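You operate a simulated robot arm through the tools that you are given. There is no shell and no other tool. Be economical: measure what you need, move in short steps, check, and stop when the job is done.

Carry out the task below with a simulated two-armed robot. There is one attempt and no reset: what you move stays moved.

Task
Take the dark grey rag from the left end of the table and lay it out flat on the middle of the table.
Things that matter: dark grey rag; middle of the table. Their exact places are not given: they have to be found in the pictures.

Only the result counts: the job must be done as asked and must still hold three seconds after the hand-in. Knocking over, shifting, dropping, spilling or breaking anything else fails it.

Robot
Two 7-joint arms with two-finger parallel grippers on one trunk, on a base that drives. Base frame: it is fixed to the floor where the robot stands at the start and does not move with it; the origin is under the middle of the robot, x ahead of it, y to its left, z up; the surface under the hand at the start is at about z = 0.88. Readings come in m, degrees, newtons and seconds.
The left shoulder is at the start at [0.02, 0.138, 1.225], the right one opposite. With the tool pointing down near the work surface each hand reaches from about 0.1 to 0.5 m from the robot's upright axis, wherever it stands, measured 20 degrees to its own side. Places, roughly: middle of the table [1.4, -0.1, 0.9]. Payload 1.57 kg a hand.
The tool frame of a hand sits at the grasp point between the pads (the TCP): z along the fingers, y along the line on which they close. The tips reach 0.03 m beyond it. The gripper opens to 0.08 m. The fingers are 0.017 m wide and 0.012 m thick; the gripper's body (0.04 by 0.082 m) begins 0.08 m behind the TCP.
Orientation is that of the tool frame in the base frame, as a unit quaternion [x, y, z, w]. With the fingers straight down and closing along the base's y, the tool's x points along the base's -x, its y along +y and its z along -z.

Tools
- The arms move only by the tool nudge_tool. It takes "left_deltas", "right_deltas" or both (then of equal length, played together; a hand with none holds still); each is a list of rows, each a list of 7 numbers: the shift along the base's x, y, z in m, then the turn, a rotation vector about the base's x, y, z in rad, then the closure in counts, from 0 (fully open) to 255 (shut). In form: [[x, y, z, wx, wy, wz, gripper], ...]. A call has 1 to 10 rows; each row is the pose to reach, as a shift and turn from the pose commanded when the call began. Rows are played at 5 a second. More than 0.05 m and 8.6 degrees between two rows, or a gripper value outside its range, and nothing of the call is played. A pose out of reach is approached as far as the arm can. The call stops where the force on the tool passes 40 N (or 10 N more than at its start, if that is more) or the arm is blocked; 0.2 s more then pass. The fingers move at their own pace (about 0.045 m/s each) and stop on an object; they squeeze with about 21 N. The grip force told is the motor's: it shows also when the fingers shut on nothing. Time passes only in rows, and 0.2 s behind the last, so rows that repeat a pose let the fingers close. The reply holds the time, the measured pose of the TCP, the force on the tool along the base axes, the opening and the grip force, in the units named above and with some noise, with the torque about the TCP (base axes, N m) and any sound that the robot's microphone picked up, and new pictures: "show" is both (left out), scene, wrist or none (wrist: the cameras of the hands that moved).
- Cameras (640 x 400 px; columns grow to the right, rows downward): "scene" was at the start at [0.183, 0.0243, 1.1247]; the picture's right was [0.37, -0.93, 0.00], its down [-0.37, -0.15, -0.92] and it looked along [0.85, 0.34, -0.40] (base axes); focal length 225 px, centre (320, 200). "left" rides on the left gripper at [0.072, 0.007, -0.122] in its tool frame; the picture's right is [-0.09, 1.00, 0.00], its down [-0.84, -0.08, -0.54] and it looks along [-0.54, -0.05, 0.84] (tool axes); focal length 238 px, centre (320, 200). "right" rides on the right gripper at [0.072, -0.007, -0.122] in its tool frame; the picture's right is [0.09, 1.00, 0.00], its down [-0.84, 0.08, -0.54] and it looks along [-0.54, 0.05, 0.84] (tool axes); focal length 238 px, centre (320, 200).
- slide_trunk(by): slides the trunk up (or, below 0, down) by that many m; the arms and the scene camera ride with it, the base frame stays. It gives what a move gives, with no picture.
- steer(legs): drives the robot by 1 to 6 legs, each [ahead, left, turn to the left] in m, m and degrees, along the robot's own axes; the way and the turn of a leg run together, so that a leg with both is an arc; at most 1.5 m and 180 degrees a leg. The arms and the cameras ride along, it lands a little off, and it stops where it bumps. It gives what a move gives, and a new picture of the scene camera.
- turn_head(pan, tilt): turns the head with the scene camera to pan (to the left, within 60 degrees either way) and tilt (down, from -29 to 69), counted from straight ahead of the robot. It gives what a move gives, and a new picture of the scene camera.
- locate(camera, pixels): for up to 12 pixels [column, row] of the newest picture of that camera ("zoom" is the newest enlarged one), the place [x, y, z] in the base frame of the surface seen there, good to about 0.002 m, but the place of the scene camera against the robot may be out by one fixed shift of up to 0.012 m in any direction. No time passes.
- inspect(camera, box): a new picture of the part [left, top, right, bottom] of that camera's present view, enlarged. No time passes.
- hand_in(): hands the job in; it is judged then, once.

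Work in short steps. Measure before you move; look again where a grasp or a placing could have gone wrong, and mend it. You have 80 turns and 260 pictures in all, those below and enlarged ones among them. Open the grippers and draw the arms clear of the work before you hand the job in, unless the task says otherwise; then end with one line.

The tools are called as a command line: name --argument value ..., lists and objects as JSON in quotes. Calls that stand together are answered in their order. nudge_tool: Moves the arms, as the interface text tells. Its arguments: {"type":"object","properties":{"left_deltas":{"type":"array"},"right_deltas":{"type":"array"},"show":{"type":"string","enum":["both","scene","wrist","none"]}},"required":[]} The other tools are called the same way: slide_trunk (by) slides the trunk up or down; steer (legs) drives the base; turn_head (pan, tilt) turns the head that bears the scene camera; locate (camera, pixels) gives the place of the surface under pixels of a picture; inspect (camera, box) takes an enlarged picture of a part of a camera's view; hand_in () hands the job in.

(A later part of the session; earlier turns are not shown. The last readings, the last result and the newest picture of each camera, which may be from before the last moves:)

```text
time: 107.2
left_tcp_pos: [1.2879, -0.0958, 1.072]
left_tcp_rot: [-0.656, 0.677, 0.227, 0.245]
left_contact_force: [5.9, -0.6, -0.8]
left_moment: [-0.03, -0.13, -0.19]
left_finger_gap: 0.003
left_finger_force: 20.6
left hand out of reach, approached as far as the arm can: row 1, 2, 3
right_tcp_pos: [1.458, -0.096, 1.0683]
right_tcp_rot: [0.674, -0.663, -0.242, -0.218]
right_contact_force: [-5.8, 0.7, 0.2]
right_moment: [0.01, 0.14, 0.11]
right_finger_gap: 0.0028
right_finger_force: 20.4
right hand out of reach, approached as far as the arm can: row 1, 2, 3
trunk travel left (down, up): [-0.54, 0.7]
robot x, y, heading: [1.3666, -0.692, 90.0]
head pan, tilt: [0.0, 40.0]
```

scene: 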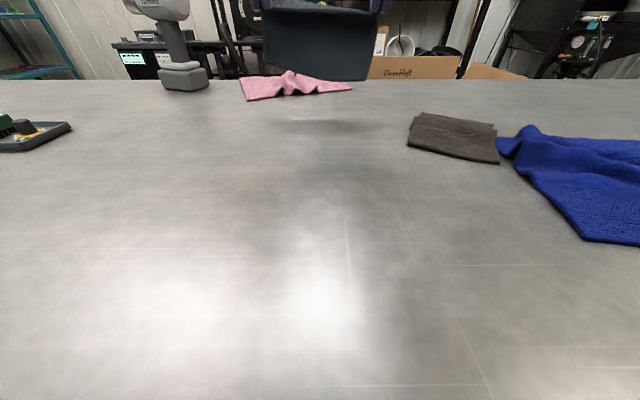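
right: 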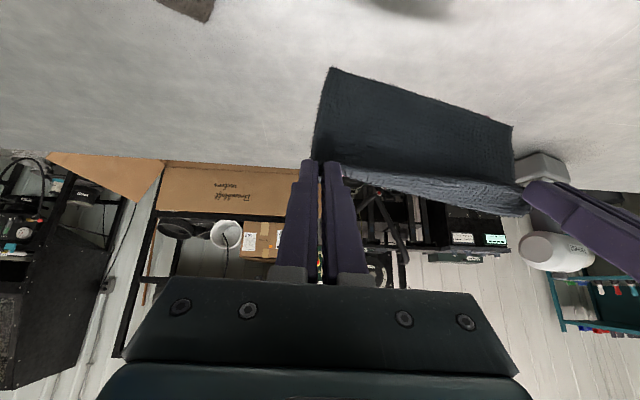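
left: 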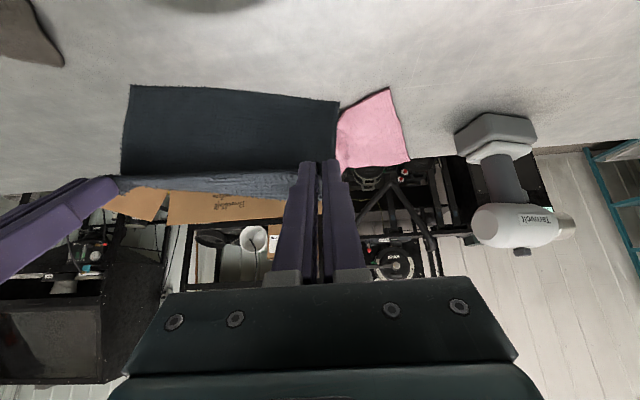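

That's the reach limit (TCP y≈−0.096). I lower the trunk 0.04, then touch down while drawing back, and lay.

slide_trunk --by -0.04

nudge_tool --left_deltas '[[0, -0.03, 0, 0, 0, 0, 255], [0, -0.048, -0.018, 0, 0, 0, 255], [0, -0.064, -0.024, 0, 0, 0, 255], [0, -0.076, -0.031, 0, 0, 0, 255], [0, -0.089, -0.044, 0, 0, 0, 255], [0, -0.103, -0.058, 0, 0, 0, 255], [0, -0.117, -0.073, 0, 0, 0, 255], [-0.001, -0.13, -0.087, 0, 0, 0, 255], [-0.002, -0.142, -0.099, 0, 0, 0, 255], [-0.002, -0.152, -0.108, 0, 0, 0, 255]]' --right_deltas '[[0, -0.03, 0, 0, 0, 0, 255], [0, -0.048, -0.018, 0, 0, 0, 255], [0, -0.064, -0.024, 0, 0, 0, 255], [0, -0.076, -0.031, 0, 0, 0, 255], [0, -0.089, -0.044, 0, 0, 0, 255], [0, -0.103, -0.058, 0, 0, 0, 255], [0, -0.117, -0.073, 0, 0, 0, 255], [0.001, -0.13, -0.087, 0, 0, 0, 255], [0.002, -0.142, -0.099, 0, 0, 0, 255], [0.002, -0.152, -0.108, 0, 0, 0, 255]]'

inspect --camera "scene" --box '[250, 80, 400, 175]'

```text
time: 108.1
left_tcp_pos: [1.2891, -0.0946, 1.0311]
left_tcp_rot: [-0.655, 0.678, 0.226, 0.245]
left_contact_force: [5.7, -0.3, 0.2]
left_moment: [-0.05, -0.16, -0.2]
left_finger_gap: 0.0029
left_finger_force: 21.3
right_tcp_pos: [1.4583, -0.0958, 1.0283]
right_tcp_rot: [0.672, -0.664, -0.242, -0.22]
right_contact_force: [-6.8, 0.9, 0.2]
right_moment: [0.04, 0.19, 0.09]
right_finger_gap: 0.0025
right_finger_force: 21.4
trunk travel left (down, up): [-0.5, 0.74]
robot x, y, heading: [1.3684, -0.6928, 89.9]
head pan, tilt: [0.0, 40.0]
```

```text
time: 110.3
left_tcp_pos: [1.2855, -0.2475, 0.9248]
left_tcp_rot: [-0.656, 0.676, 0.228, 0.246]
left_contact_force: [-0.2, 0.3, 0.6]
left_moment: [0.01, -0.01, -0.03]
left_finger_gap: 0.0001
left_finger_force: 21.6
right_tcp_pos: [1.462, -0.2489, 0.9218]
right_tcp_rot: [0.671, -0.666, -0.242, -0.221]
right_contact_force: [-0.1, -0.7, -0.1]
right_moment: [-0.04, 0.01, -0.01]
right_finger_gap: 0.0025
right_finger_force: 20.8
trunk travel left (down, up): [-0.5, 0.74]
robot x, y, heading: [1.3615, -0.6902, 89.8]
head pan, tilt: [0.0, 40.0]
```

scene: 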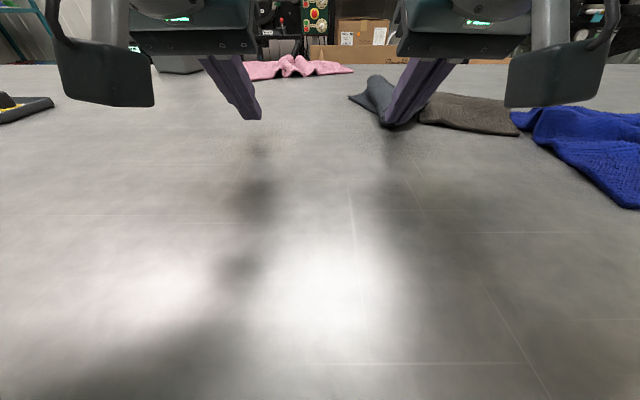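
right: 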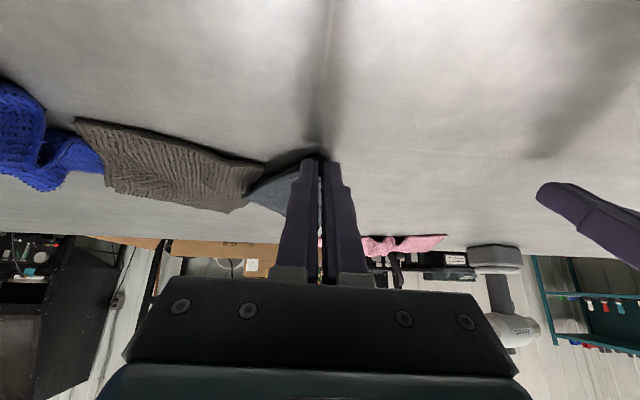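
left: 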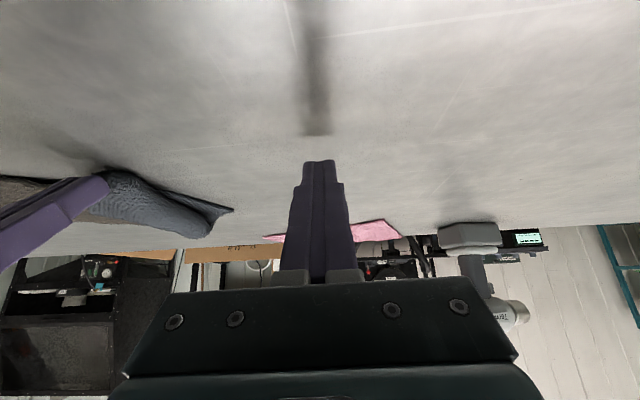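

```text
4.21 times, centred on (325, 128) of scene
```

zoom: 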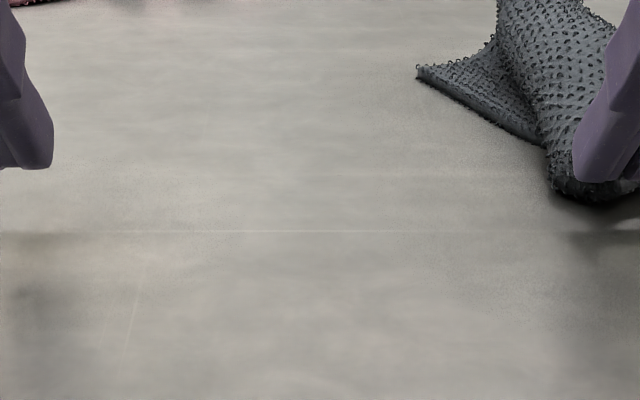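

Too much tension: the left slipped off; the right still holds one corner next to the brown cloth. I lift straight up and carry it to the clear area left of there, opening and moving the left hand away.

nudge_tool --right_deltas '[[0, 0, 0.03, 0, 0, 0, 255], [0, 0, 0.07, 0, 0, 0, 255], [0, 0, 0.11, 0, 0, 0, 255], [0, 0, 0.15, 0, 0, 0, 255], [0, 0, 0.19, 0, 0, 0, 255], [-0.03, 0, 0.21, 0, 0, 0, 255], [-0.06, 0, 0.21, 0, 0, 0, 255], [-0.08, 0.01, 0.21, 0, 0, 0, 255]]' --left_deltas '[[0, 0, 0.03, 0, 0, 0, 160], [-0.02, -0.01, 0.06, 0, 0, 0, 160], [-0.04, -0.02, 0.09, 0, 0, 0, 160], [-0.06, -0.03, 0.12, 0, 0, 0, 160], [-0.08, -0.04, 0.14, 0, 0, 0, 160], [-0.1, -0.05, 0.14, 0, 0, 0, 160], [-0.1, -0.05, 0.14, 0, 0, 0, 160], [-0.1, -0.05, 0.14, 0, 0, 0, 160]]'

```text
time: 111.4
left_tcp_pos: [1.2045, -0.2992, 0.989]
left_tcp_rot: [-0.657, 0.707, 0.212, 0.154]
left_contact_force: [0.4, 0.0, -0.5]
left_moment: [-0.01, 0.04, 0.0]
left_finger_gap: 0.0297
left_finger_force: 0.0
right_tcp_pos: [1.4664, -0.264, 1.0057]
right_tcp_rot: [0.689, -0.687, -0.17, -0.155]
right_contact_force: [0.4, 1.0, 0.2]
right_moment: [-0.01, 0.03, -0.02]
right_finger_gap: 0.0027
right_finger_force: 21.1
trunk travel left (down, up): [-0.5, 0.74]
robot x, y, heading: [1.365, -0.6925, 89.9]
head pan, tilt: [0.0, 40.0]
stopped in row 5 (right hand): the arm was blocked; the commanded pose is now the measured one
```

scene: 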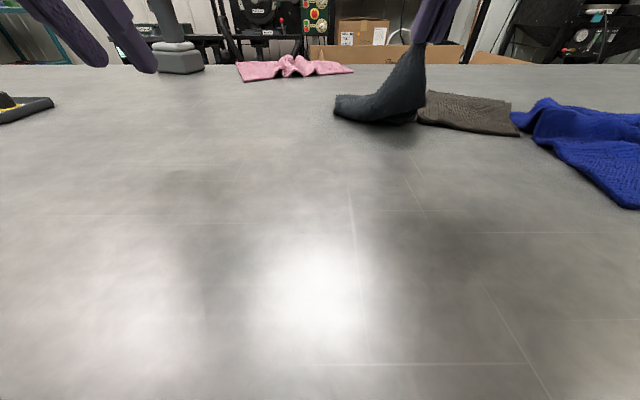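
right: 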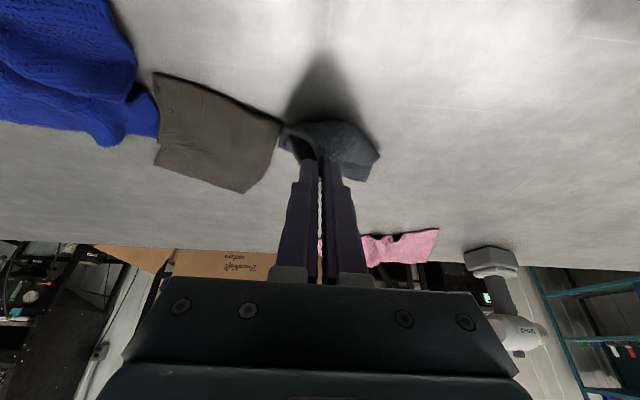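
left: 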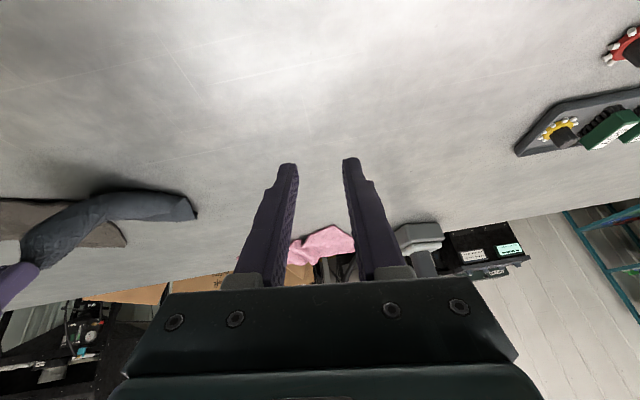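

Arm joint-limited; the trunk can lift instead. Raise it 0.12 m, then unpitch the right hand and move it left.

slide_trunk --by 0.12

nudge_tool --right_deltas '[[-0.02, 0.01, 0, -0.08, 0, 0, 255], [-0.04, 0.02, 0, -0.16, 0, 0, 255], [-0.06, 0.03, 0, -0.24, 0, 0, 255], [-0.08, 0.04, 0, -0.3, 0, 0, 255]]'

```text
time: 112.9
left_tcp_pos: [1.2035, -0.3002, 1.109]
left_tcp_rot: [-0.657, 0.707, 0.213, 0.153]
left_contact_force: [0.5, 0.6, 0.4]
left_moment: [-0.03, -0.01, 0.02]
left_finger_gap: 0.0296
left_finger_force: 0.1
right_tcp_pos: [1.4664, -0.2615, 1.1258]
right_tcp_rot: [0.689, -0.687, -0.169, -0.156]
right_contact_force: [-0.6, -0.2, 0.5]
right_moment: [-0.02, -0.02, -0.03]
right_finger_gap: 0.0027
right_finger_force: 21.0
trunk travel left (down, up): [-0.62, 0.62]
robot x, y, heading: [1.3664, -0.6917, 90.0]
head pan, tilt: [0.0, 40.0]
```

```text
time: 113.9
left_tcp_pos: [1.2026, -0.3006, 1.1087]
left_tcp_rot: [-0.657, 0.707, 0.212, 0.152]
left_contact_force: [0.0, 0.2, -0.4]
left_moment: [-0.02, 0.03, -0.03]
left_finger_gap: 0.0299
left_finger_force: 0.0
right_tcp_pos: [1.3897, -0.2255, 1.1128]
right_tcp_rot: [-0.703, 0.708, 0.055, 0.037]
right_contact_force: [-0.2, 0.2, 0.1]
right_moment: [0.0, -0.01, -0.01]
right_finger_gap: 0.0024
right_finger_force: 21.1
trunk travel left (down, up): [-0.62, 0.62]
robot x, y, heading: [1.3642, -0.6899, 89.8]
head pan, tilt: [0.0, 40.0]
```

scene: 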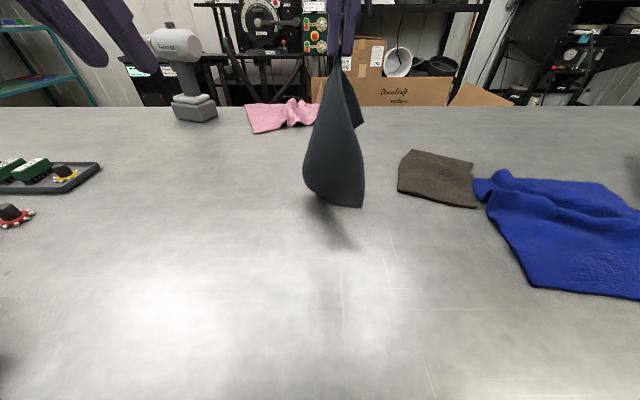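
right: 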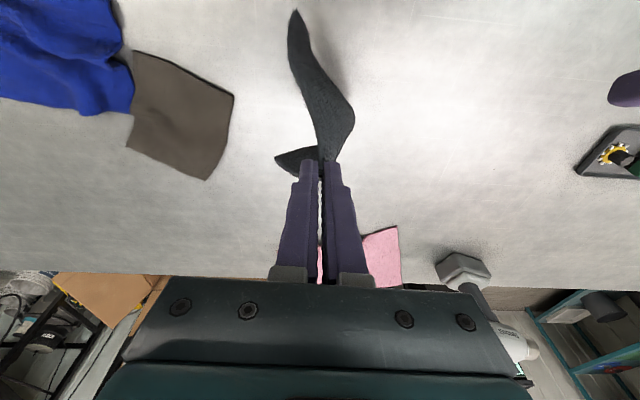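

The rag hangs free. I check whether the brown cloth moved.

locate --camera "right" --pixels '[[232, 96], [207, 178], [135, 54], [129, 148]]'

locate --camera "scene" --pixels '[[399, 190], [410, 151], [474, 162], [474, 206]]'

```text
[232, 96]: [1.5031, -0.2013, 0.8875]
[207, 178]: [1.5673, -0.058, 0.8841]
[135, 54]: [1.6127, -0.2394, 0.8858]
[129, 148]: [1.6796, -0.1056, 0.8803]
```

```text
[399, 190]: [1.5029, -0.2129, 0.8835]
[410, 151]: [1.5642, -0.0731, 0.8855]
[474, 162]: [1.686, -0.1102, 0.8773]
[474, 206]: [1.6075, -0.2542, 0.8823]
```

Brown cloth is essentially where it was. Now I lay the rag by its corner toward me at 45° and add a drag on the clear near area.

nudge_tool --right_deltas '[[-0.01, -0.015, -0.025, 0, 0, 0, 255], [-0.02, -0.04, -0.05, 0, 0, 0, 255], [-0.02, -0.065, -0.075, 0, 0, 0, 255], [-0.02, -0.09, -0.1, 0, 0, 0, 255], [-0.02, -0.115, -0.125, 0, 0, 0, 255], [-0.02, -0.14, -0.15, 0, 0, 0, 255], [-0.02, -0.165, -0.172, 0, 0, 0, 255], [-0.02, -0.19, -0.188, 0, 0, 0, 255], [-0.02, -0.215, -0.194, 0, 0, 0, 255], [-0.02, -0.235, -0.195, 0, 0, 0, 255]]'

```text
time: 116.3
left_tcp_pos: [1.2046, -0.2988, 1.1087]
left_tcp_rot: [-0.657, 0.707, 0.212, 0.153]
left_contact_force: [-0.3, -0.6, 0.0]
left_moment: [0.02, -0.03, 0.01]
left_finger_gap: 0.0297
left_finger_force: 0.1
right_tcp_pos: [1.3764, -0.418, 0.9293]
right_tcp_rot: [-0.655, 0.748, 0.069, 0.08]
right_contact_force: [0.8, -0.7, -0.6]
right_moment: [0.02, -0.02, 0.04]
right_finger_gap: 0.0023
right_finger_force: 20.5
trunk travel left (down, up): [-0.62, 0.62]
robot x, y, heading: [1.3655, -0.6922, 89.7]
head pan, tilt: [0.0, 40.0]
stopped in row 10 (right hand): the arm was blocked; the commanded pose is now the measured one
```

scene: 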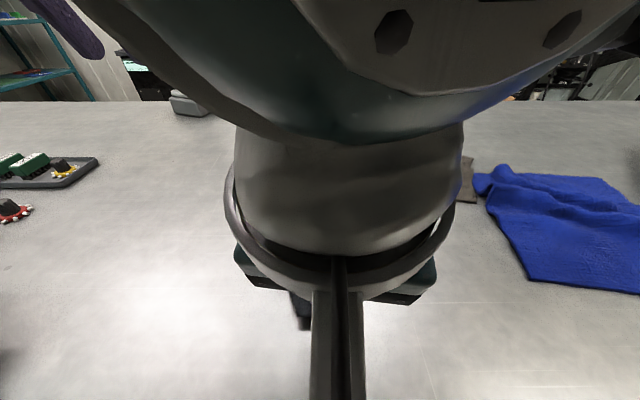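
right: 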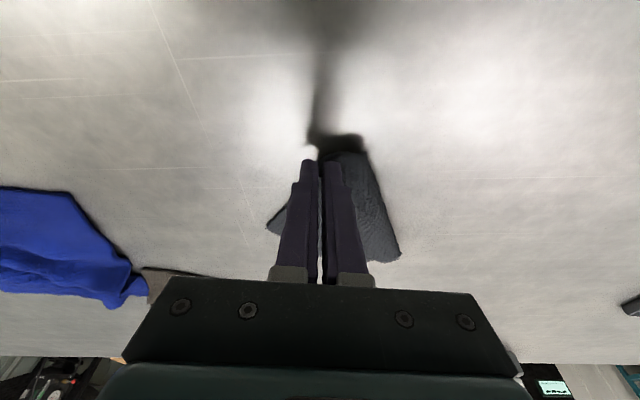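

Lower the last centimetre with the trunk, then open, lift, and move the right hand aside to view.

slide_trunk --by -0.015

nudge_tool --right_deltas '[[0, 0, 0, 0, 0, 0, 220], [0, 0, 0, 0, 0, 0, 170], [0, 0, 0.02, 0, 0, 0, 160], [0.01, 0.01, 0.06, 0, 0, 0, 160], [0.035, 0.03, 0.09, 0, 0, 0, 160], [0.065, 0.05, 0.12, 0, 0, 0, 160], [0.1, 0.06, 0.15, 0, 0, 0, 160], [0.14, 0.07, 0.17, 0, 0, 0, 160]]'

```text
time: 116.9
left_tcp_pos: [1.2045, -0.2989, 1.0945]
left_tcp_rot: [-0.657, 0.707, 0.213, 0.153]
left_contact_force: [-0.4, -0.1, 0.0]
left_moment: [0.01, 0.06, 0.0]
left_finger_gap: 0.03
left_finger_force: 0.0
right_tcp_pos: [1.3767, -0.4172, 0.9143]
right_tcp_rot: [-0.655, 0.748, 0.068, 0.08]
right_contact_force: [1.0, -0.4, 1.0]
right_moment: [0.0, 0.06, 0.02]
right_finger_gap: 0.0024
right_finger_force: 20.8
trunk travel left (down, up): [-0.605, 0.635]
robot x, y, heading: [1.3656, -0.6946, 89.8]
head pan, tilt: [0.0, 40.0]
```

```text
time: 118.1
left_tcp_pos: [1.2029, -0.2998, 1.0938]
left_tcp_rot: [-0.658, 0.706, 0.214, 0.152]
left_contact_force: [-0.6, -0.8, -0.3]
left_moment: [0.02, 0.0, -0.02]
left_finger_gap: 0.0296
left_finger_force: 0.0
right_tcp_pos: [1.3987, -0.3964, 0.9855]
right_tcp_rot: [-0.652, 0.75, 0.071, 0.082]
right_contact_force: [-3.6, 5.7, -8.6]
right_moment: [0.32, -0.46, -0.54]
right_finger_gap: 0.0296
right_finger_force: 0.0
trunk travel left (down, up): [-0.605, 0.635]
robot x, y, heading: [1.3658, -0.6924, 89.8]
head pan, tilt: [0.0, 40.0]
stopped in row 5 (right hand): the force on the tool passed its limit at 63 N (the readings are from after the stop); the commanded pose is now the measured one
```

scene: 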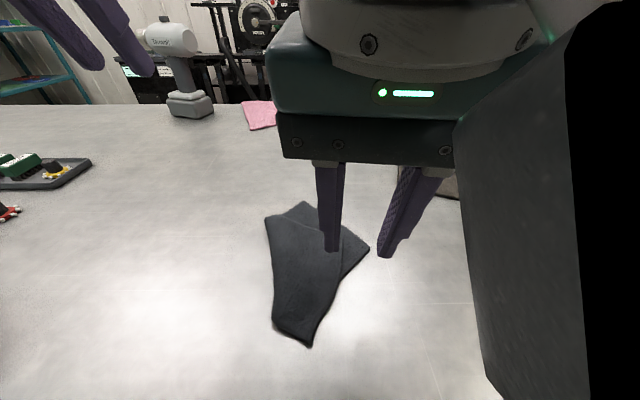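
right: 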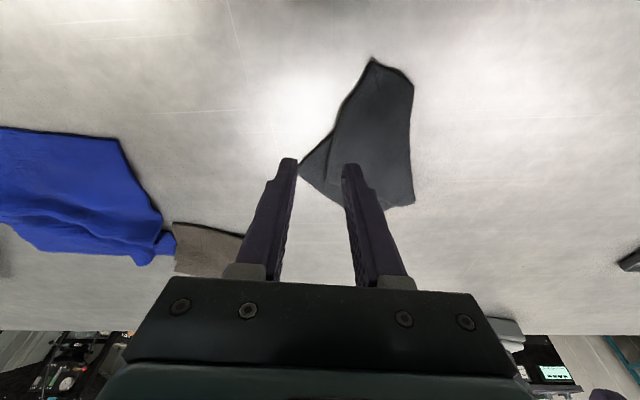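

The wrist came against the robot's own body; I move the right hand forward/up and to the right.

nudge_tool --right_deltas '[[0, 0.03, 0.01, 0, 0, 0, 160], [0.01, 0.06, 0.03, 0, 0, 0, 160], [0.04, 0.08, 0.06, 0, 0, 0, 160], [0.075, 0.08, 0.09, 0, 0, 0, 160], [0.11, 0.08, 0.11, 0, 0, 0, 160]]'

inspect --camera "scene" --box '[220, 180, 412, 360]'

```text
time: 119.3
left_tcp_pos: [1.2033, -0.2997, 1.095]
left_tcp_rot: [-0.657, 0.707, 0.213, 0.153]
left_contact_force: [-0.7, 0.0, 0.0]
left_moment: [-0.02, -0.03, 0.02]
left_finger_gap: 0.0295
left_finger_force: 0.0
right_tcp_pos: [1.5074, -0.3213, 1.0875]
right_tcp_rot: [-0.658, 0.747, 0.058, 0.079]
right_contact_force: [0.1, -0.2, -0.6]
right_moment: [0.0, -0.01, 0.04]
right_finger_gap: 0.0298
right_finger_force: 0.1
trunk travel left (down, up): [-0.605, 0.635]
robot x, y, heading: [1.3643, -0.693, 89.9]
head pan, tilt: [0.0, 40.0]
```

scene: 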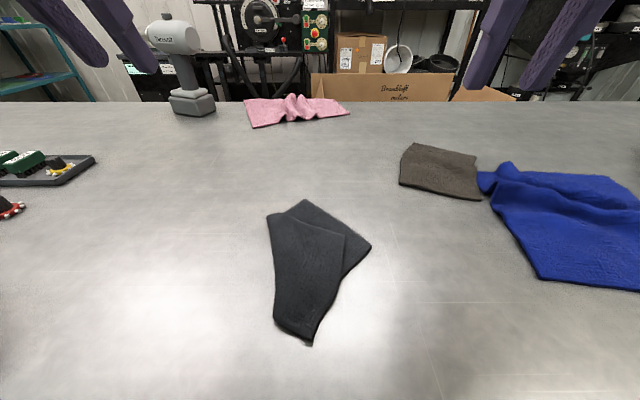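
right: 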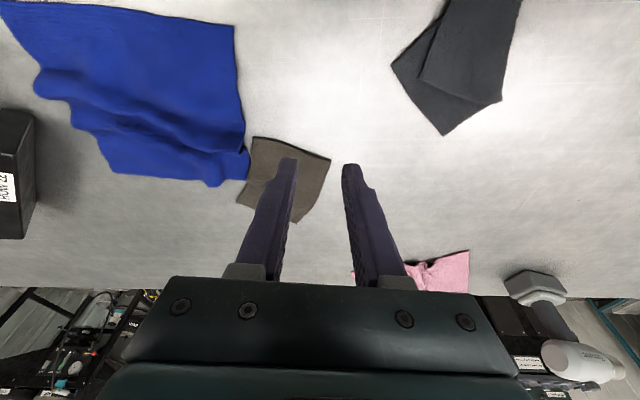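

```text
2.22 times, centred on (316, 270) of scene
```

zoom: 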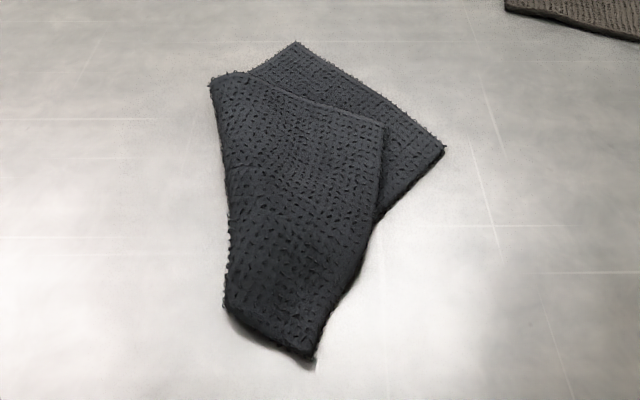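

I measure the outline points.

locate --camera "zoom" --pixels '[[215, 82], [378, 128], [312, 350], [228, 303], [295, 47], [438, 150], [378, 215], [252, 70], [340, 290], [228, 200], [300, 200], [375, 180]]'

```text
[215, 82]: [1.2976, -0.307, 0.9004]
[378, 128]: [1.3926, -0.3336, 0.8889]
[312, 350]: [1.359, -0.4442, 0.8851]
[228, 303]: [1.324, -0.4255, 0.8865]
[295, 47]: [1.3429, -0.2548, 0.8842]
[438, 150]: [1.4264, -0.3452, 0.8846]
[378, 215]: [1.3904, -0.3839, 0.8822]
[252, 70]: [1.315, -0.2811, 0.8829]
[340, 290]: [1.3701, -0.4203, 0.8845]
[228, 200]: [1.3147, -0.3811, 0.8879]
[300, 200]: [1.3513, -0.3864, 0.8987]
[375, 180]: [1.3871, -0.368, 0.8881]
```

It's a single simple fold along U–V. The long edge H(1.359,−0.444)–B2(1.426,−0.345) has both ends exposed. I back the base 0.08 m for comfortable reach and hover left over H, right over B2.

steer --legs '[[-0.08, 0, 0]]'

nudge_tool --left_deltas '[[0.025, -0.01, 0, -0.057, -0.026, 0.007, 160], [0.05, -0.02, -0.01, -0.114, -0.051, 0.013, 160], [0.075, -0.03, -0.03, -0.17, -0.077, 0.02, 160], [0.1, -0.04, -0.06, -0.227, -0.103, 0.027, 160], [0.125, -0.0485, -0.09, -0.284, -0.128, 0.033, 160], [0.149, -0.0485, -0.12, -0.341, -0.154, 0.04, 160]]' --right_deltas '[[-0.01, 0.02, -0.01, -0.006, 0.015, 0.019, 160], [-0.025, 0.04, -0.03, -0.011, 0.031, 0.038, 160], [-0.04, 0.055, -0.05, -0.017, 0.046, 0.057, 160], [-0.055, 0.062, -0.07, -0.023, 0.061, 0.076, 160], [-0.07, 0.062, -0.09, -0.028, 0.077, 0.095, 160], [-0.085, 0.062, -0.11, -0.034, 0.092, 0.114, 160]]'

```text
time: 120.3
left_tcp_pos: [1.2024, -0.3791, 1.0949]
left_tcp_rot: [-0.657, 0.707, 0.212, 0.153]
left_contact_force: [-0.6, -0.3, 0.1]
left_moment: [-0.03, 0.02, -0.01]
left_finger_gap: 0.0297
left_finger_force: 0.1
right_tcp_pos: [1.5101, -0.4013, 1.0872]
right_tcp_rot: [-0.656, 0.748, 0.057, 0.078]
right_contact_force: [-0.8, 0.7, 0.3]
right_moment: [0.04, -0.01, -0.01]
right_finger_gap: 0.0296
right_finger_force: 0.0
trunk travel left (down, up): [-0.605, 0.635]
robot x, y, heading: [1.3674, -0.7704, 89.8]
head pan, tilt: [0.0, 40.0]
```

scene: 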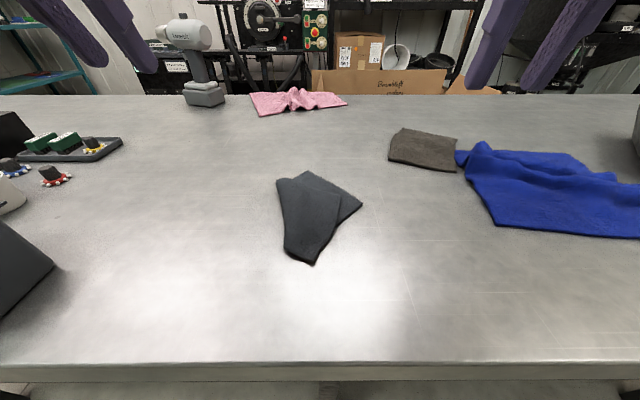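

```text
time: 121.7
left_tcp_pos: [1.3514, -0.4295, 0.9745]
left_tcp_rot: [-0.702, 0.705, 0.042, 0.088]
left_contact_force: [0.0, 0.2, 0.2]
left_moment: [0.01, -0.01, -0.01]
left_finger_gap: 0.03
left_finger_force: 0.0
right_tcp_pos: [1.4245, -0.3381, 0.9776]
right_tcp_rot: [-0.695, 0.714, 0.079, 0.03]
right_contact_force: [0.1, 0.5, 0.3]
right_moment: [-0.02, 0.0, -0.01]
right_finger_gap: 0.0298
right_finger_force: 0.1
trunk travel left (down, up): [-0.605, 0.635]
robot x, y, heading: [1.3645, -0.7736, 89.5]
head pan, tilt: [0.0, 40.0]
```

scene: 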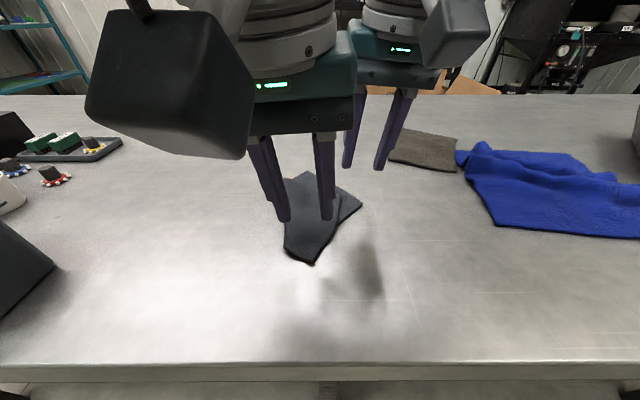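
right: 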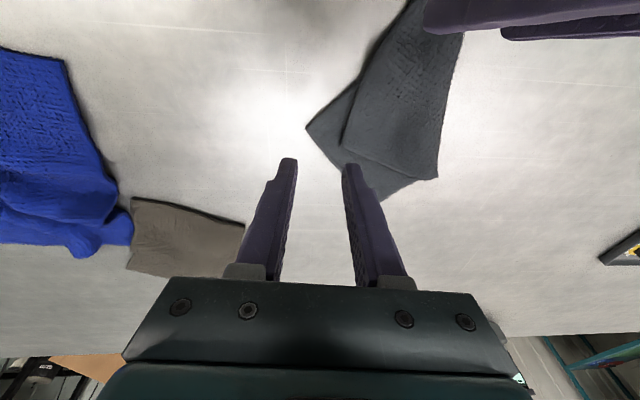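
left: 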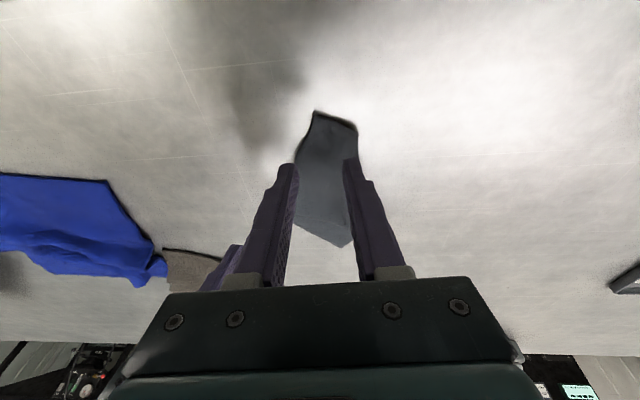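

Wrist views are good; locate H and B2 precisely.

locate --camera "left" --pixels '[[315, 114], [355, 124], [302, 145], [357, 150], [330, 135]]'

locate --camera "right" --pixels '[[309, 128], [330, 110], [325, 150], [347, 130], [320, 130], [370, 60]]'

```text
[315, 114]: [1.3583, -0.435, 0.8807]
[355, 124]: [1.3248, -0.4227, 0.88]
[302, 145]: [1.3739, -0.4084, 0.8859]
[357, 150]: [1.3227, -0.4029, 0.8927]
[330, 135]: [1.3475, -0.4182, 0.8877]
```

```text
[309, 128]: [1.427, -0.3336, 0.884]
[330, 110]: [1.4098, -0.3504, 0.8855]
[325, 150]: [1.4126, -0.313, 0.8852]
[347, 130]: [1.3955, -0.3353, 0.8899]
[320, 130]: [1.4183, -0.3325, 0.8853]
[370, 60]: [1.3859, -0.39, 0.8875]
```

Both within millimetres. Descend and close.

nudge_tool --left_deltas '[[0.004, 0, -0.03, 0, 0, 0, 160], [0.004, 0, -0.055, 0, 0, 0, 160], [0.004, 0, -0.062, 0, 0, 0, 160], [0.004, 0, -0.0625, 0, 0, 0, 190], [0.004, 0, -0.0625, 0, 0, 0, 220], [0.004, 0, -0.062, 0, 0, 0, 255], [0.004, 0, -0.0615, 0, 0, 0, 255], [0.004, 0, -0.0615, 0, 0, 0, 255]]' --right_deltas '[[-0.001, 0, -0.03, 0, 0, 0, 160], [-0.001, 0, -0.055, 0, 0, 0, 160], [-0.001, 0, -0.065, 0, 0, 0, 160], [-0.001, 0, -0.0655, 0, 0, 0, 190], [-0.001, 0, -0.0655, 0, 0, 0, 220], [-0.001, 0, -0.065, 0, 0, 0, 255], [-0.001, 0, -0.0645, 0, 0, 0, 255], [-0.001, 0, -0.0645, 0, 0, 0, 255]]' --show "wrist"

```text
time: 123.5
left_tcp_pos: [1.3567, -0.4263, 0.9137]
left_tcp_rot: [-0.702, 0.705, 0.044, 0.088]
left_contact_force: [0.6, 0.5, 7.2]
left_moment: [0.0, 0.0, 0.0]
left_finger_gap: 0.0003
left_finger_force: 20.9
right_tcp_pos: [1.4226, -0.3368, 0.9141]
right_tcp_rot: [-0.695, 0.714, 0.081, 0.03]
right_contact_force: [-2.1, 0.7, 10.3]
right_moment: [-0.04, 0.19, -0.02]
right_finger_gap: 0.0022
right_finger_force: 21.1
trunk travel left (down, up): [-0.605, 0.635]
robot x, y, heading: [1.3657, -0.7735, 89.8]
head pan, tilt: [0.0, 40.0]
```

right: 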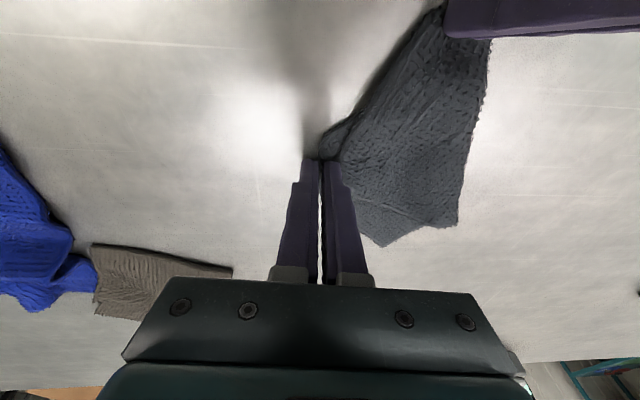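
left: 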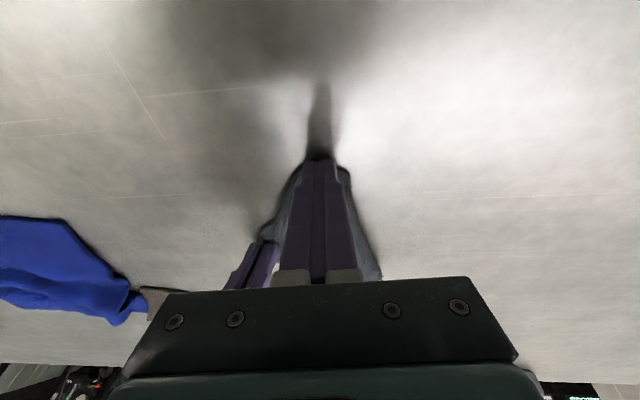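

Right holds, left missed. Lift the left, reopen wider and look.

nudge_tool --left_deltas '[[0, 0, 0.02, 0, 0, 0, 255], [0, 0, 0.05, 0, 0, 0, 130], [0, 0, 0.05, 0, 0, 0, 130]]' --show "wrist"

inspect --camera "left" --box '[220, 80, 420, 205]'

```text
time: 124.3
left_tcp_pos: [1.3568, -0.4265, 0.9648]
left_tcp_rot: [-0.702, 0.705, 0.043, 0.09]
left_contact_force: [-0.2, 0.0, 0.0]
left_moment: [0.01, 0.01, 0.02]
left_finger_gap: 0.0392
left_finger_force: 0.1
right_tcp_pos: [1.422, -0.3372, 0.9135]
right_tcp_rot: [-0.695, 0.713, 0.081, 0.03]
right_contact_force: [-1.6, 1.5, 11.5]
right_moment: [0.03, 0.21, -0.03]
right_finger_gap: 0.0023
right_finger_force: 20.8
trunk travel left (down, up): [-0.605, 0.635]
robot x, y, heading: [1.3686, -0.7707, 90.1]
head pan, tilt: [0.0, 40.0]
```

left: 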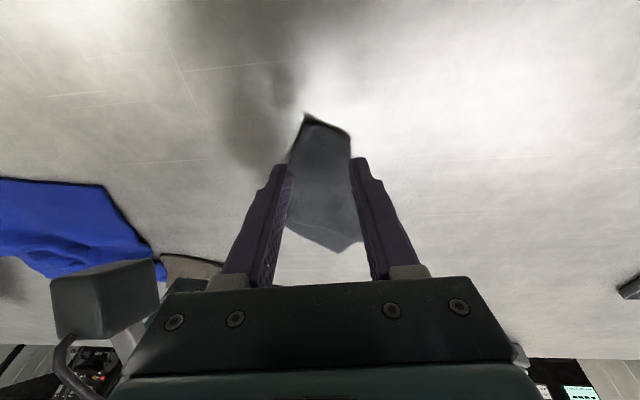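

```text
3.20 times, centred on (320, 142) of left
```

zoom: 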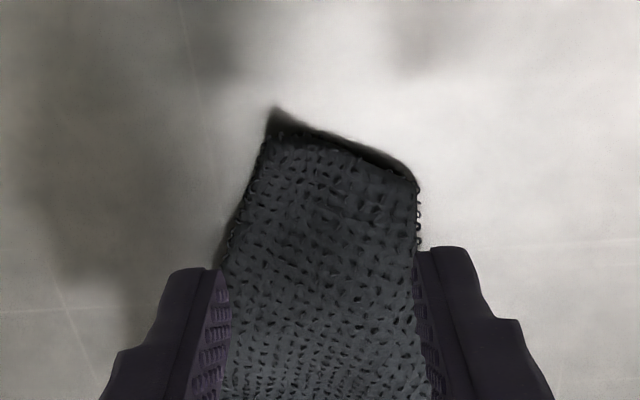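

Corner H is still there. I shift 12 mm so that one finger is well outside the edge, and press slightly lower.

locate --camera "left" --pixels '[[306, 120], [349, 135], [296, 150], [325, 140]]'

nudge_tool --left_deltas '[[0.011, 0.002, -0.02, 0, 0, 0, 140], [0.011, 0.002, -0.045, 0, 0, 0, 140], [0.011, 0.002, -0.053, 0, 0, 0, 140], [0.011, 0.002, -0.0545, 0, 0, 0, 140], [0.011, 0.002, -0.0545, 0, 0, 0, 190], [0.011, 0.002, -0.0545, 0, 0, 0, 220], [0.011, 0.002, -0.0545, 0, 0, 0, 255], [0.011, 0.002, -0.054, 0, 0, 0, 255]]' --show "wrist"

```text
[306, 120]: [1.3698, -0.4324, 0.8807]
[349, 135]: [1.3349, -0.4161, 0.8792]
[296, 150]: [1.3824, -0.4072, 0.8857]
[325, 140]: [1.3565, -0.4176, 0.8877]
```

```text
time: 125.5
left_tcp_pos: [1.3669, -0.4216, 0.9127]
left_tcp_rot: [-0.702, 0.705, 0.046, 0.094]
left_contact_force: [-2.7, 0.7, 12.5]
left_moment: [0.07, 0.12, 0.02]
left_finger_gap: 0.0119
left_finger_force: 1.6
right_tcp_pos: [1.4229, -0.3356, 0.9142]
right_tcp_rot: [-0.695, 0.714, 0.081, 0.03]
right_contact_force: [-1.1, -1.3, 8.4]
right_moment: [-0.03, 0.11, 0.0]
right_finger_gap: 0.0025
right_finger_force: 21.1
trunk travel left (down, up): [-0.605, 0.635]
robot x, y, heading: [1.3662, -0.7717, 90.2]
head pan, tilt: [0.0, 40.0]
stopped in row 5 (left hand): the force on the tool passed its limit at 40 N (the readings are from after the stop); the commanded pose is now the measured one
```

left: 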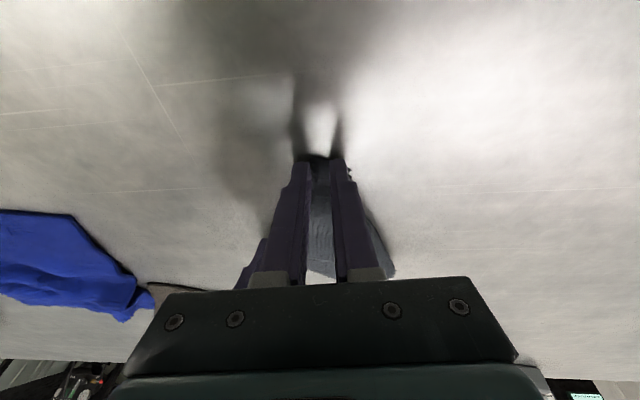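

Cloth is between the fingers. Finish closing without raising.

nudge_tool --left_deltas '[[0, 0, 0, 0, 0, 0, 230], [0, 0, 0, 0, 0, 0, 255], [0, 0, 0.0005, 0, 0, 0, 255], [0, 0, 0.001, 0, 0, 0, 255]]' --show "wrist"

```text
time: 126.5
left_tcp_pos: [1.3674, -0.422, 0.9131]
left_tcp_rot: [-0.701, 0.706, 0.045, 0.091]
left_contact_force: [2.1, 2.4, 7.6]
left_moment: [0.03, -0.08, -0.04]
left_finger_gap: 0.0027
left_finger_force: 21.5
right_tcp_pos: [1.4231, -0.3366, 0.915]
right_tcp_rot: [-0.695, 0.714, 0.08, 0.03]
right_contact_force: [-3.5, 0.2, 14.0]
right_moment: [-0.06, 0.23, -0.02]
right_finger_gap: 0.0022
right_finger_force: 21.3
trunk travel left (down, up): [-0.605, 0.635]
robot x, y, heading: [1.3651, -0.7726, 89.8]
head pan, tilt: [0.0, 40.0]
```

left: 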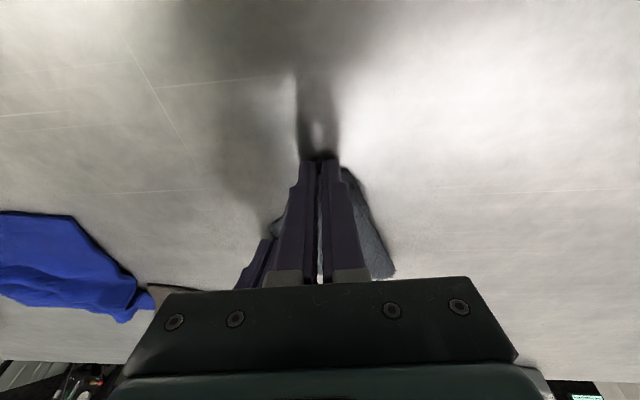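

Both hold (2.7 and 2.2 mm). Lift, then line the hands up 0.14 m apart.

nudge_tool --left_deltas '[[0, 0, 0.03, 0, 0, 0, 255], [0, 0, 0.07, 0, 0, 0, 255], [-0.01, 0.01, 0.11, 0, 0, 0, 255], [-0.025, 0.02, 0.14, 0, 0, 0, 255], [-0.04, 0.035, 0.16, 0, 0, 0, 255], [-0.055, 0.045, 0.165, 0, 0, 0, 255], [-0.067, 0.052, 0.165, 0, 0, 0, 255]]' --right_deltas '[[0, 0, 0.03, 0, 0, 0, 255], [0, 0, 0.07, 0, 0, 0, 255], [0.003, -0.005, 0.11, 0, 0, 0, 255], [0.007, -0.01, 0.14, 0, 0, 0, 255], [0.01, -0.02, 0.16, 0, 0, 0, 255], [0.014, -0.028, 0.164, 0, 0, 0, 255], [0.017, -0.033, 0.164, 0, 0, 0, 255]]'

```text
time: 128.1
left_tcp_pos: [1.3009, -0.3718, 1.0781]
left_tcp_rot: [-0.701, 0.706, 0.044, 0.091]
left_contact_force: [-0.3, -0.6, 0.2]
left_moment: [-0.01, 0.04, -0.02]
left_finger_gap: 0.0021
left_finger_force: 21.1
right_tcp_pos: [1.441, -0.3729, 1.0764]
right_tcp_rot: [-0.695, 0.714, 0.078, 0.03]
right_contact_force: [0.1, -0.3, -0.2]
right_moment: [0.03, -0.01, 0.01]
right_finger_gap: 0.0021
right_finger_force: 21.1
trunk travel left (down, up): [-0.605, 0.635]
robot x, y, heading: [1.3661, -0.7707, 89.7]
head pan, tilt: [0.0, 40.0]
5 turns are left
```

scene: 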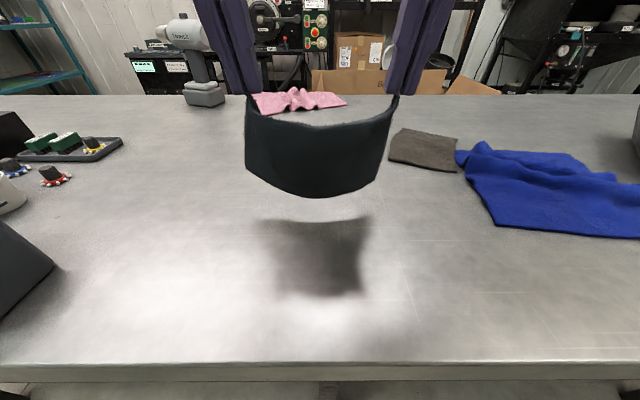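
right: 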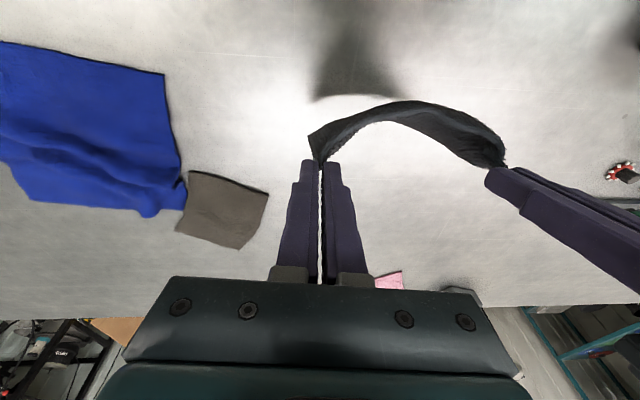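
left: 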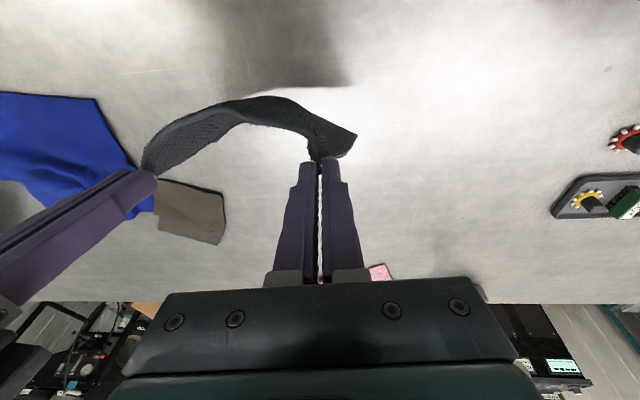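

Five turns left, so I combine calls. The cloth bows toward the robot, so laying it by moving forward suits its curl. Now: base ahead 0.08, spread to 0.162 m, raise and reach a bit, trunk down 0.10.

steer --legs '[[0.08, 0, 0]]'

nudge_tool --left_deltas '[[-0.003, 0.01, 0.01, 0, 0, 0, 255], [-0.006, 0.02, 0.02, 0, 0, 0, 255], [-0.008, 0.03, 0.03, 0, 0, 0, 255], [-0.01, 0.04, 0.04, 0, 0, 0, 255], [-0.01, 0.05, 0.04, 0, 0, 0, 255]]' --right_deltas '[[0.003, 0.01, 0.01, 0, 0, 0, 255], [0.006, 0.02, 0.02, 0, 0, 0, 255], [0.008, 0.03, 0.03, 0, 0, 0, 255], [0.01, 0.04, 0.04, 0, 0, 0, 255], [0.01, 0.05, 0.04, 0, 0, 0, 255]]' --show "wrist"

slide_trunk --by -0.1

inspect --camera "scene" --box '[200, 40, 440, 190]'

inspect --camera "left" --box '[80, 40, 400, 240]'

```text
time: 129.1
left_tcp_pos: [1.3008, -0.2924, 1.0766]
left_tcp_rot: [-0.702, 0.705, 0.044, 0.092]
left_contact_force: [-0.3, 0.6, 0.0]
left_moment: [0.0, -0.03, 0.03]
left_finger_gap: 0.0024
left_finger_force: 21.0
right_tcp_pos: [1.4413, -0.2929, 1.0766]
right_tcp_rot: [-0.695, 0.714, 0.079, 0.029]
right_contact_force: [0.2, -0.8, 0.7]
right_moment: [0.0, 0.02, 0.01]
right_finger_gap: 0.0023
right_finger_force: 21.3
trunk travel left (down, up): [-0.605, 0.635]
robot x, y, heading: [1.3672, -0.6947, 89.7]
head pan, tilt: [0.0, 40.0]
```

scene: 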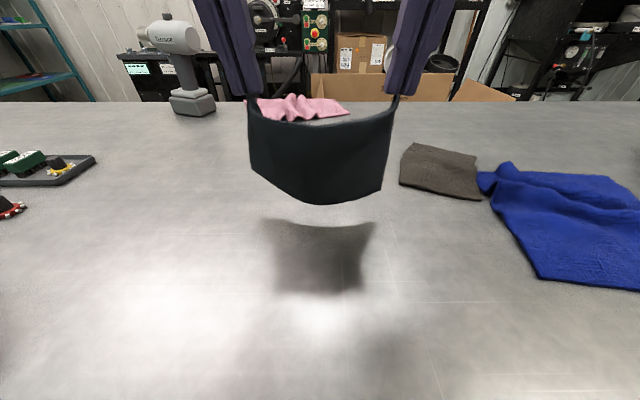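

```text
time: 130.3
left_tcp_pos: [1.2852, -0.2462, 1.0958]
left_tcp_rot: [0.709, -0.7, -0.027, -0.074]
left_contact_force: [0.3, 0.3, 0.0]
left_moment: [0.04, -0.03, 0.01]
left_finger_gap: 0.0019
left_finger_force: 20.6
right_tcp_pos: [1.4578, -0.2467, 1.0942]
right_tcp_rot: [-0.69, 0.721, 0.059, 0.011]
right_contact_force: [-0.5, 0.4, -0.3]
right_moment: [-0.02, 0.01, 0.01]
right_finger_gap: 0.0025
right_finger_force: 20.9
trunk travel left (down, up): [-0.605, 0.635]
robot x, y, heading: [1.3724, -0.6928, 90.0]
head pan, tilt: [0.0, 40.0]
```

right: 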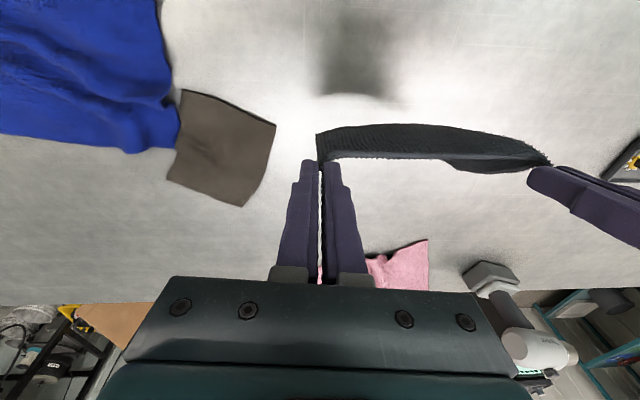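
left: 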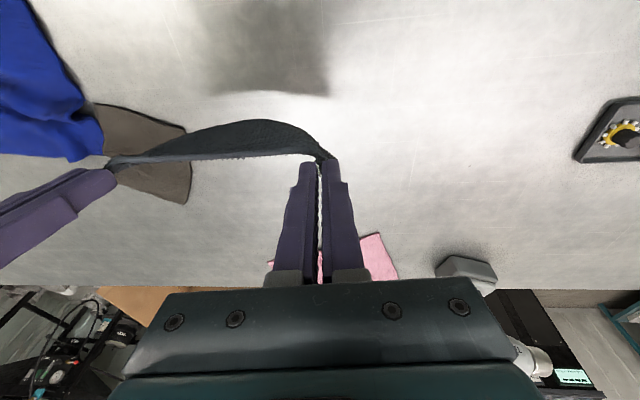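

```text
time: 131.7
left_tcp_pos: [1.2873, -0.2475, 0.9948]
left_tcp_rot: [0.707, -0.703, -0.026, -0.074]
left_contact_force: [0.2, 0.2, -0.1]
left_moment: [0.02, 0.01, -0.02]
left_finger_gap: 0.0025
left_finger_force: 21.0
right_tcp_pos: [1.4543, -0.2479, 0.9939]
right_tcp_rot: [-0.692, 0.72, 0.059, 0.012]
right_contact_force: [-0.2, 0.6, -0.6]
right_moment: [-0.04, -0.01, 0.0]
right_finger_gap: 0.0024
right_finger_force: 21.7
trunk travel left (down, up): [-0.505, 0.735]
robot x, y, heading: [1.3651, -0.6954, 89.9]
head pan, tilt: [0.0, 40.0]
```

```text
2.67 times, centred on (320, 115) of scene
```

zoom: 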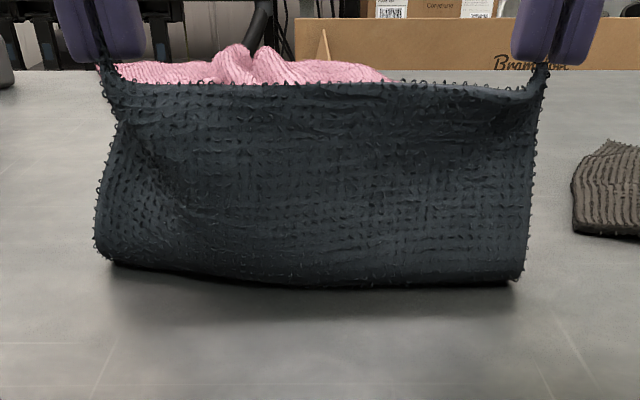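

```text
2.00 times, centred on (240, 140) of left
4 turns are left
```

zoom: 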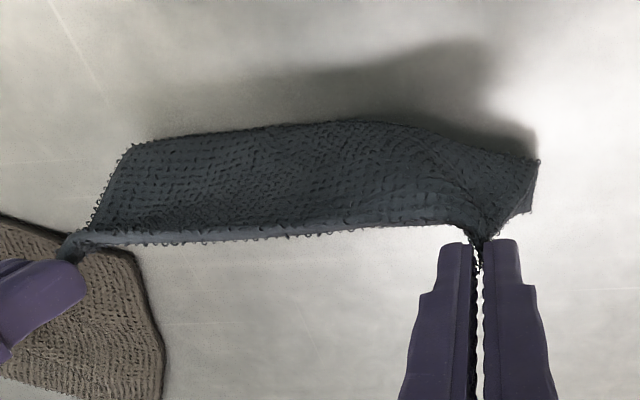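

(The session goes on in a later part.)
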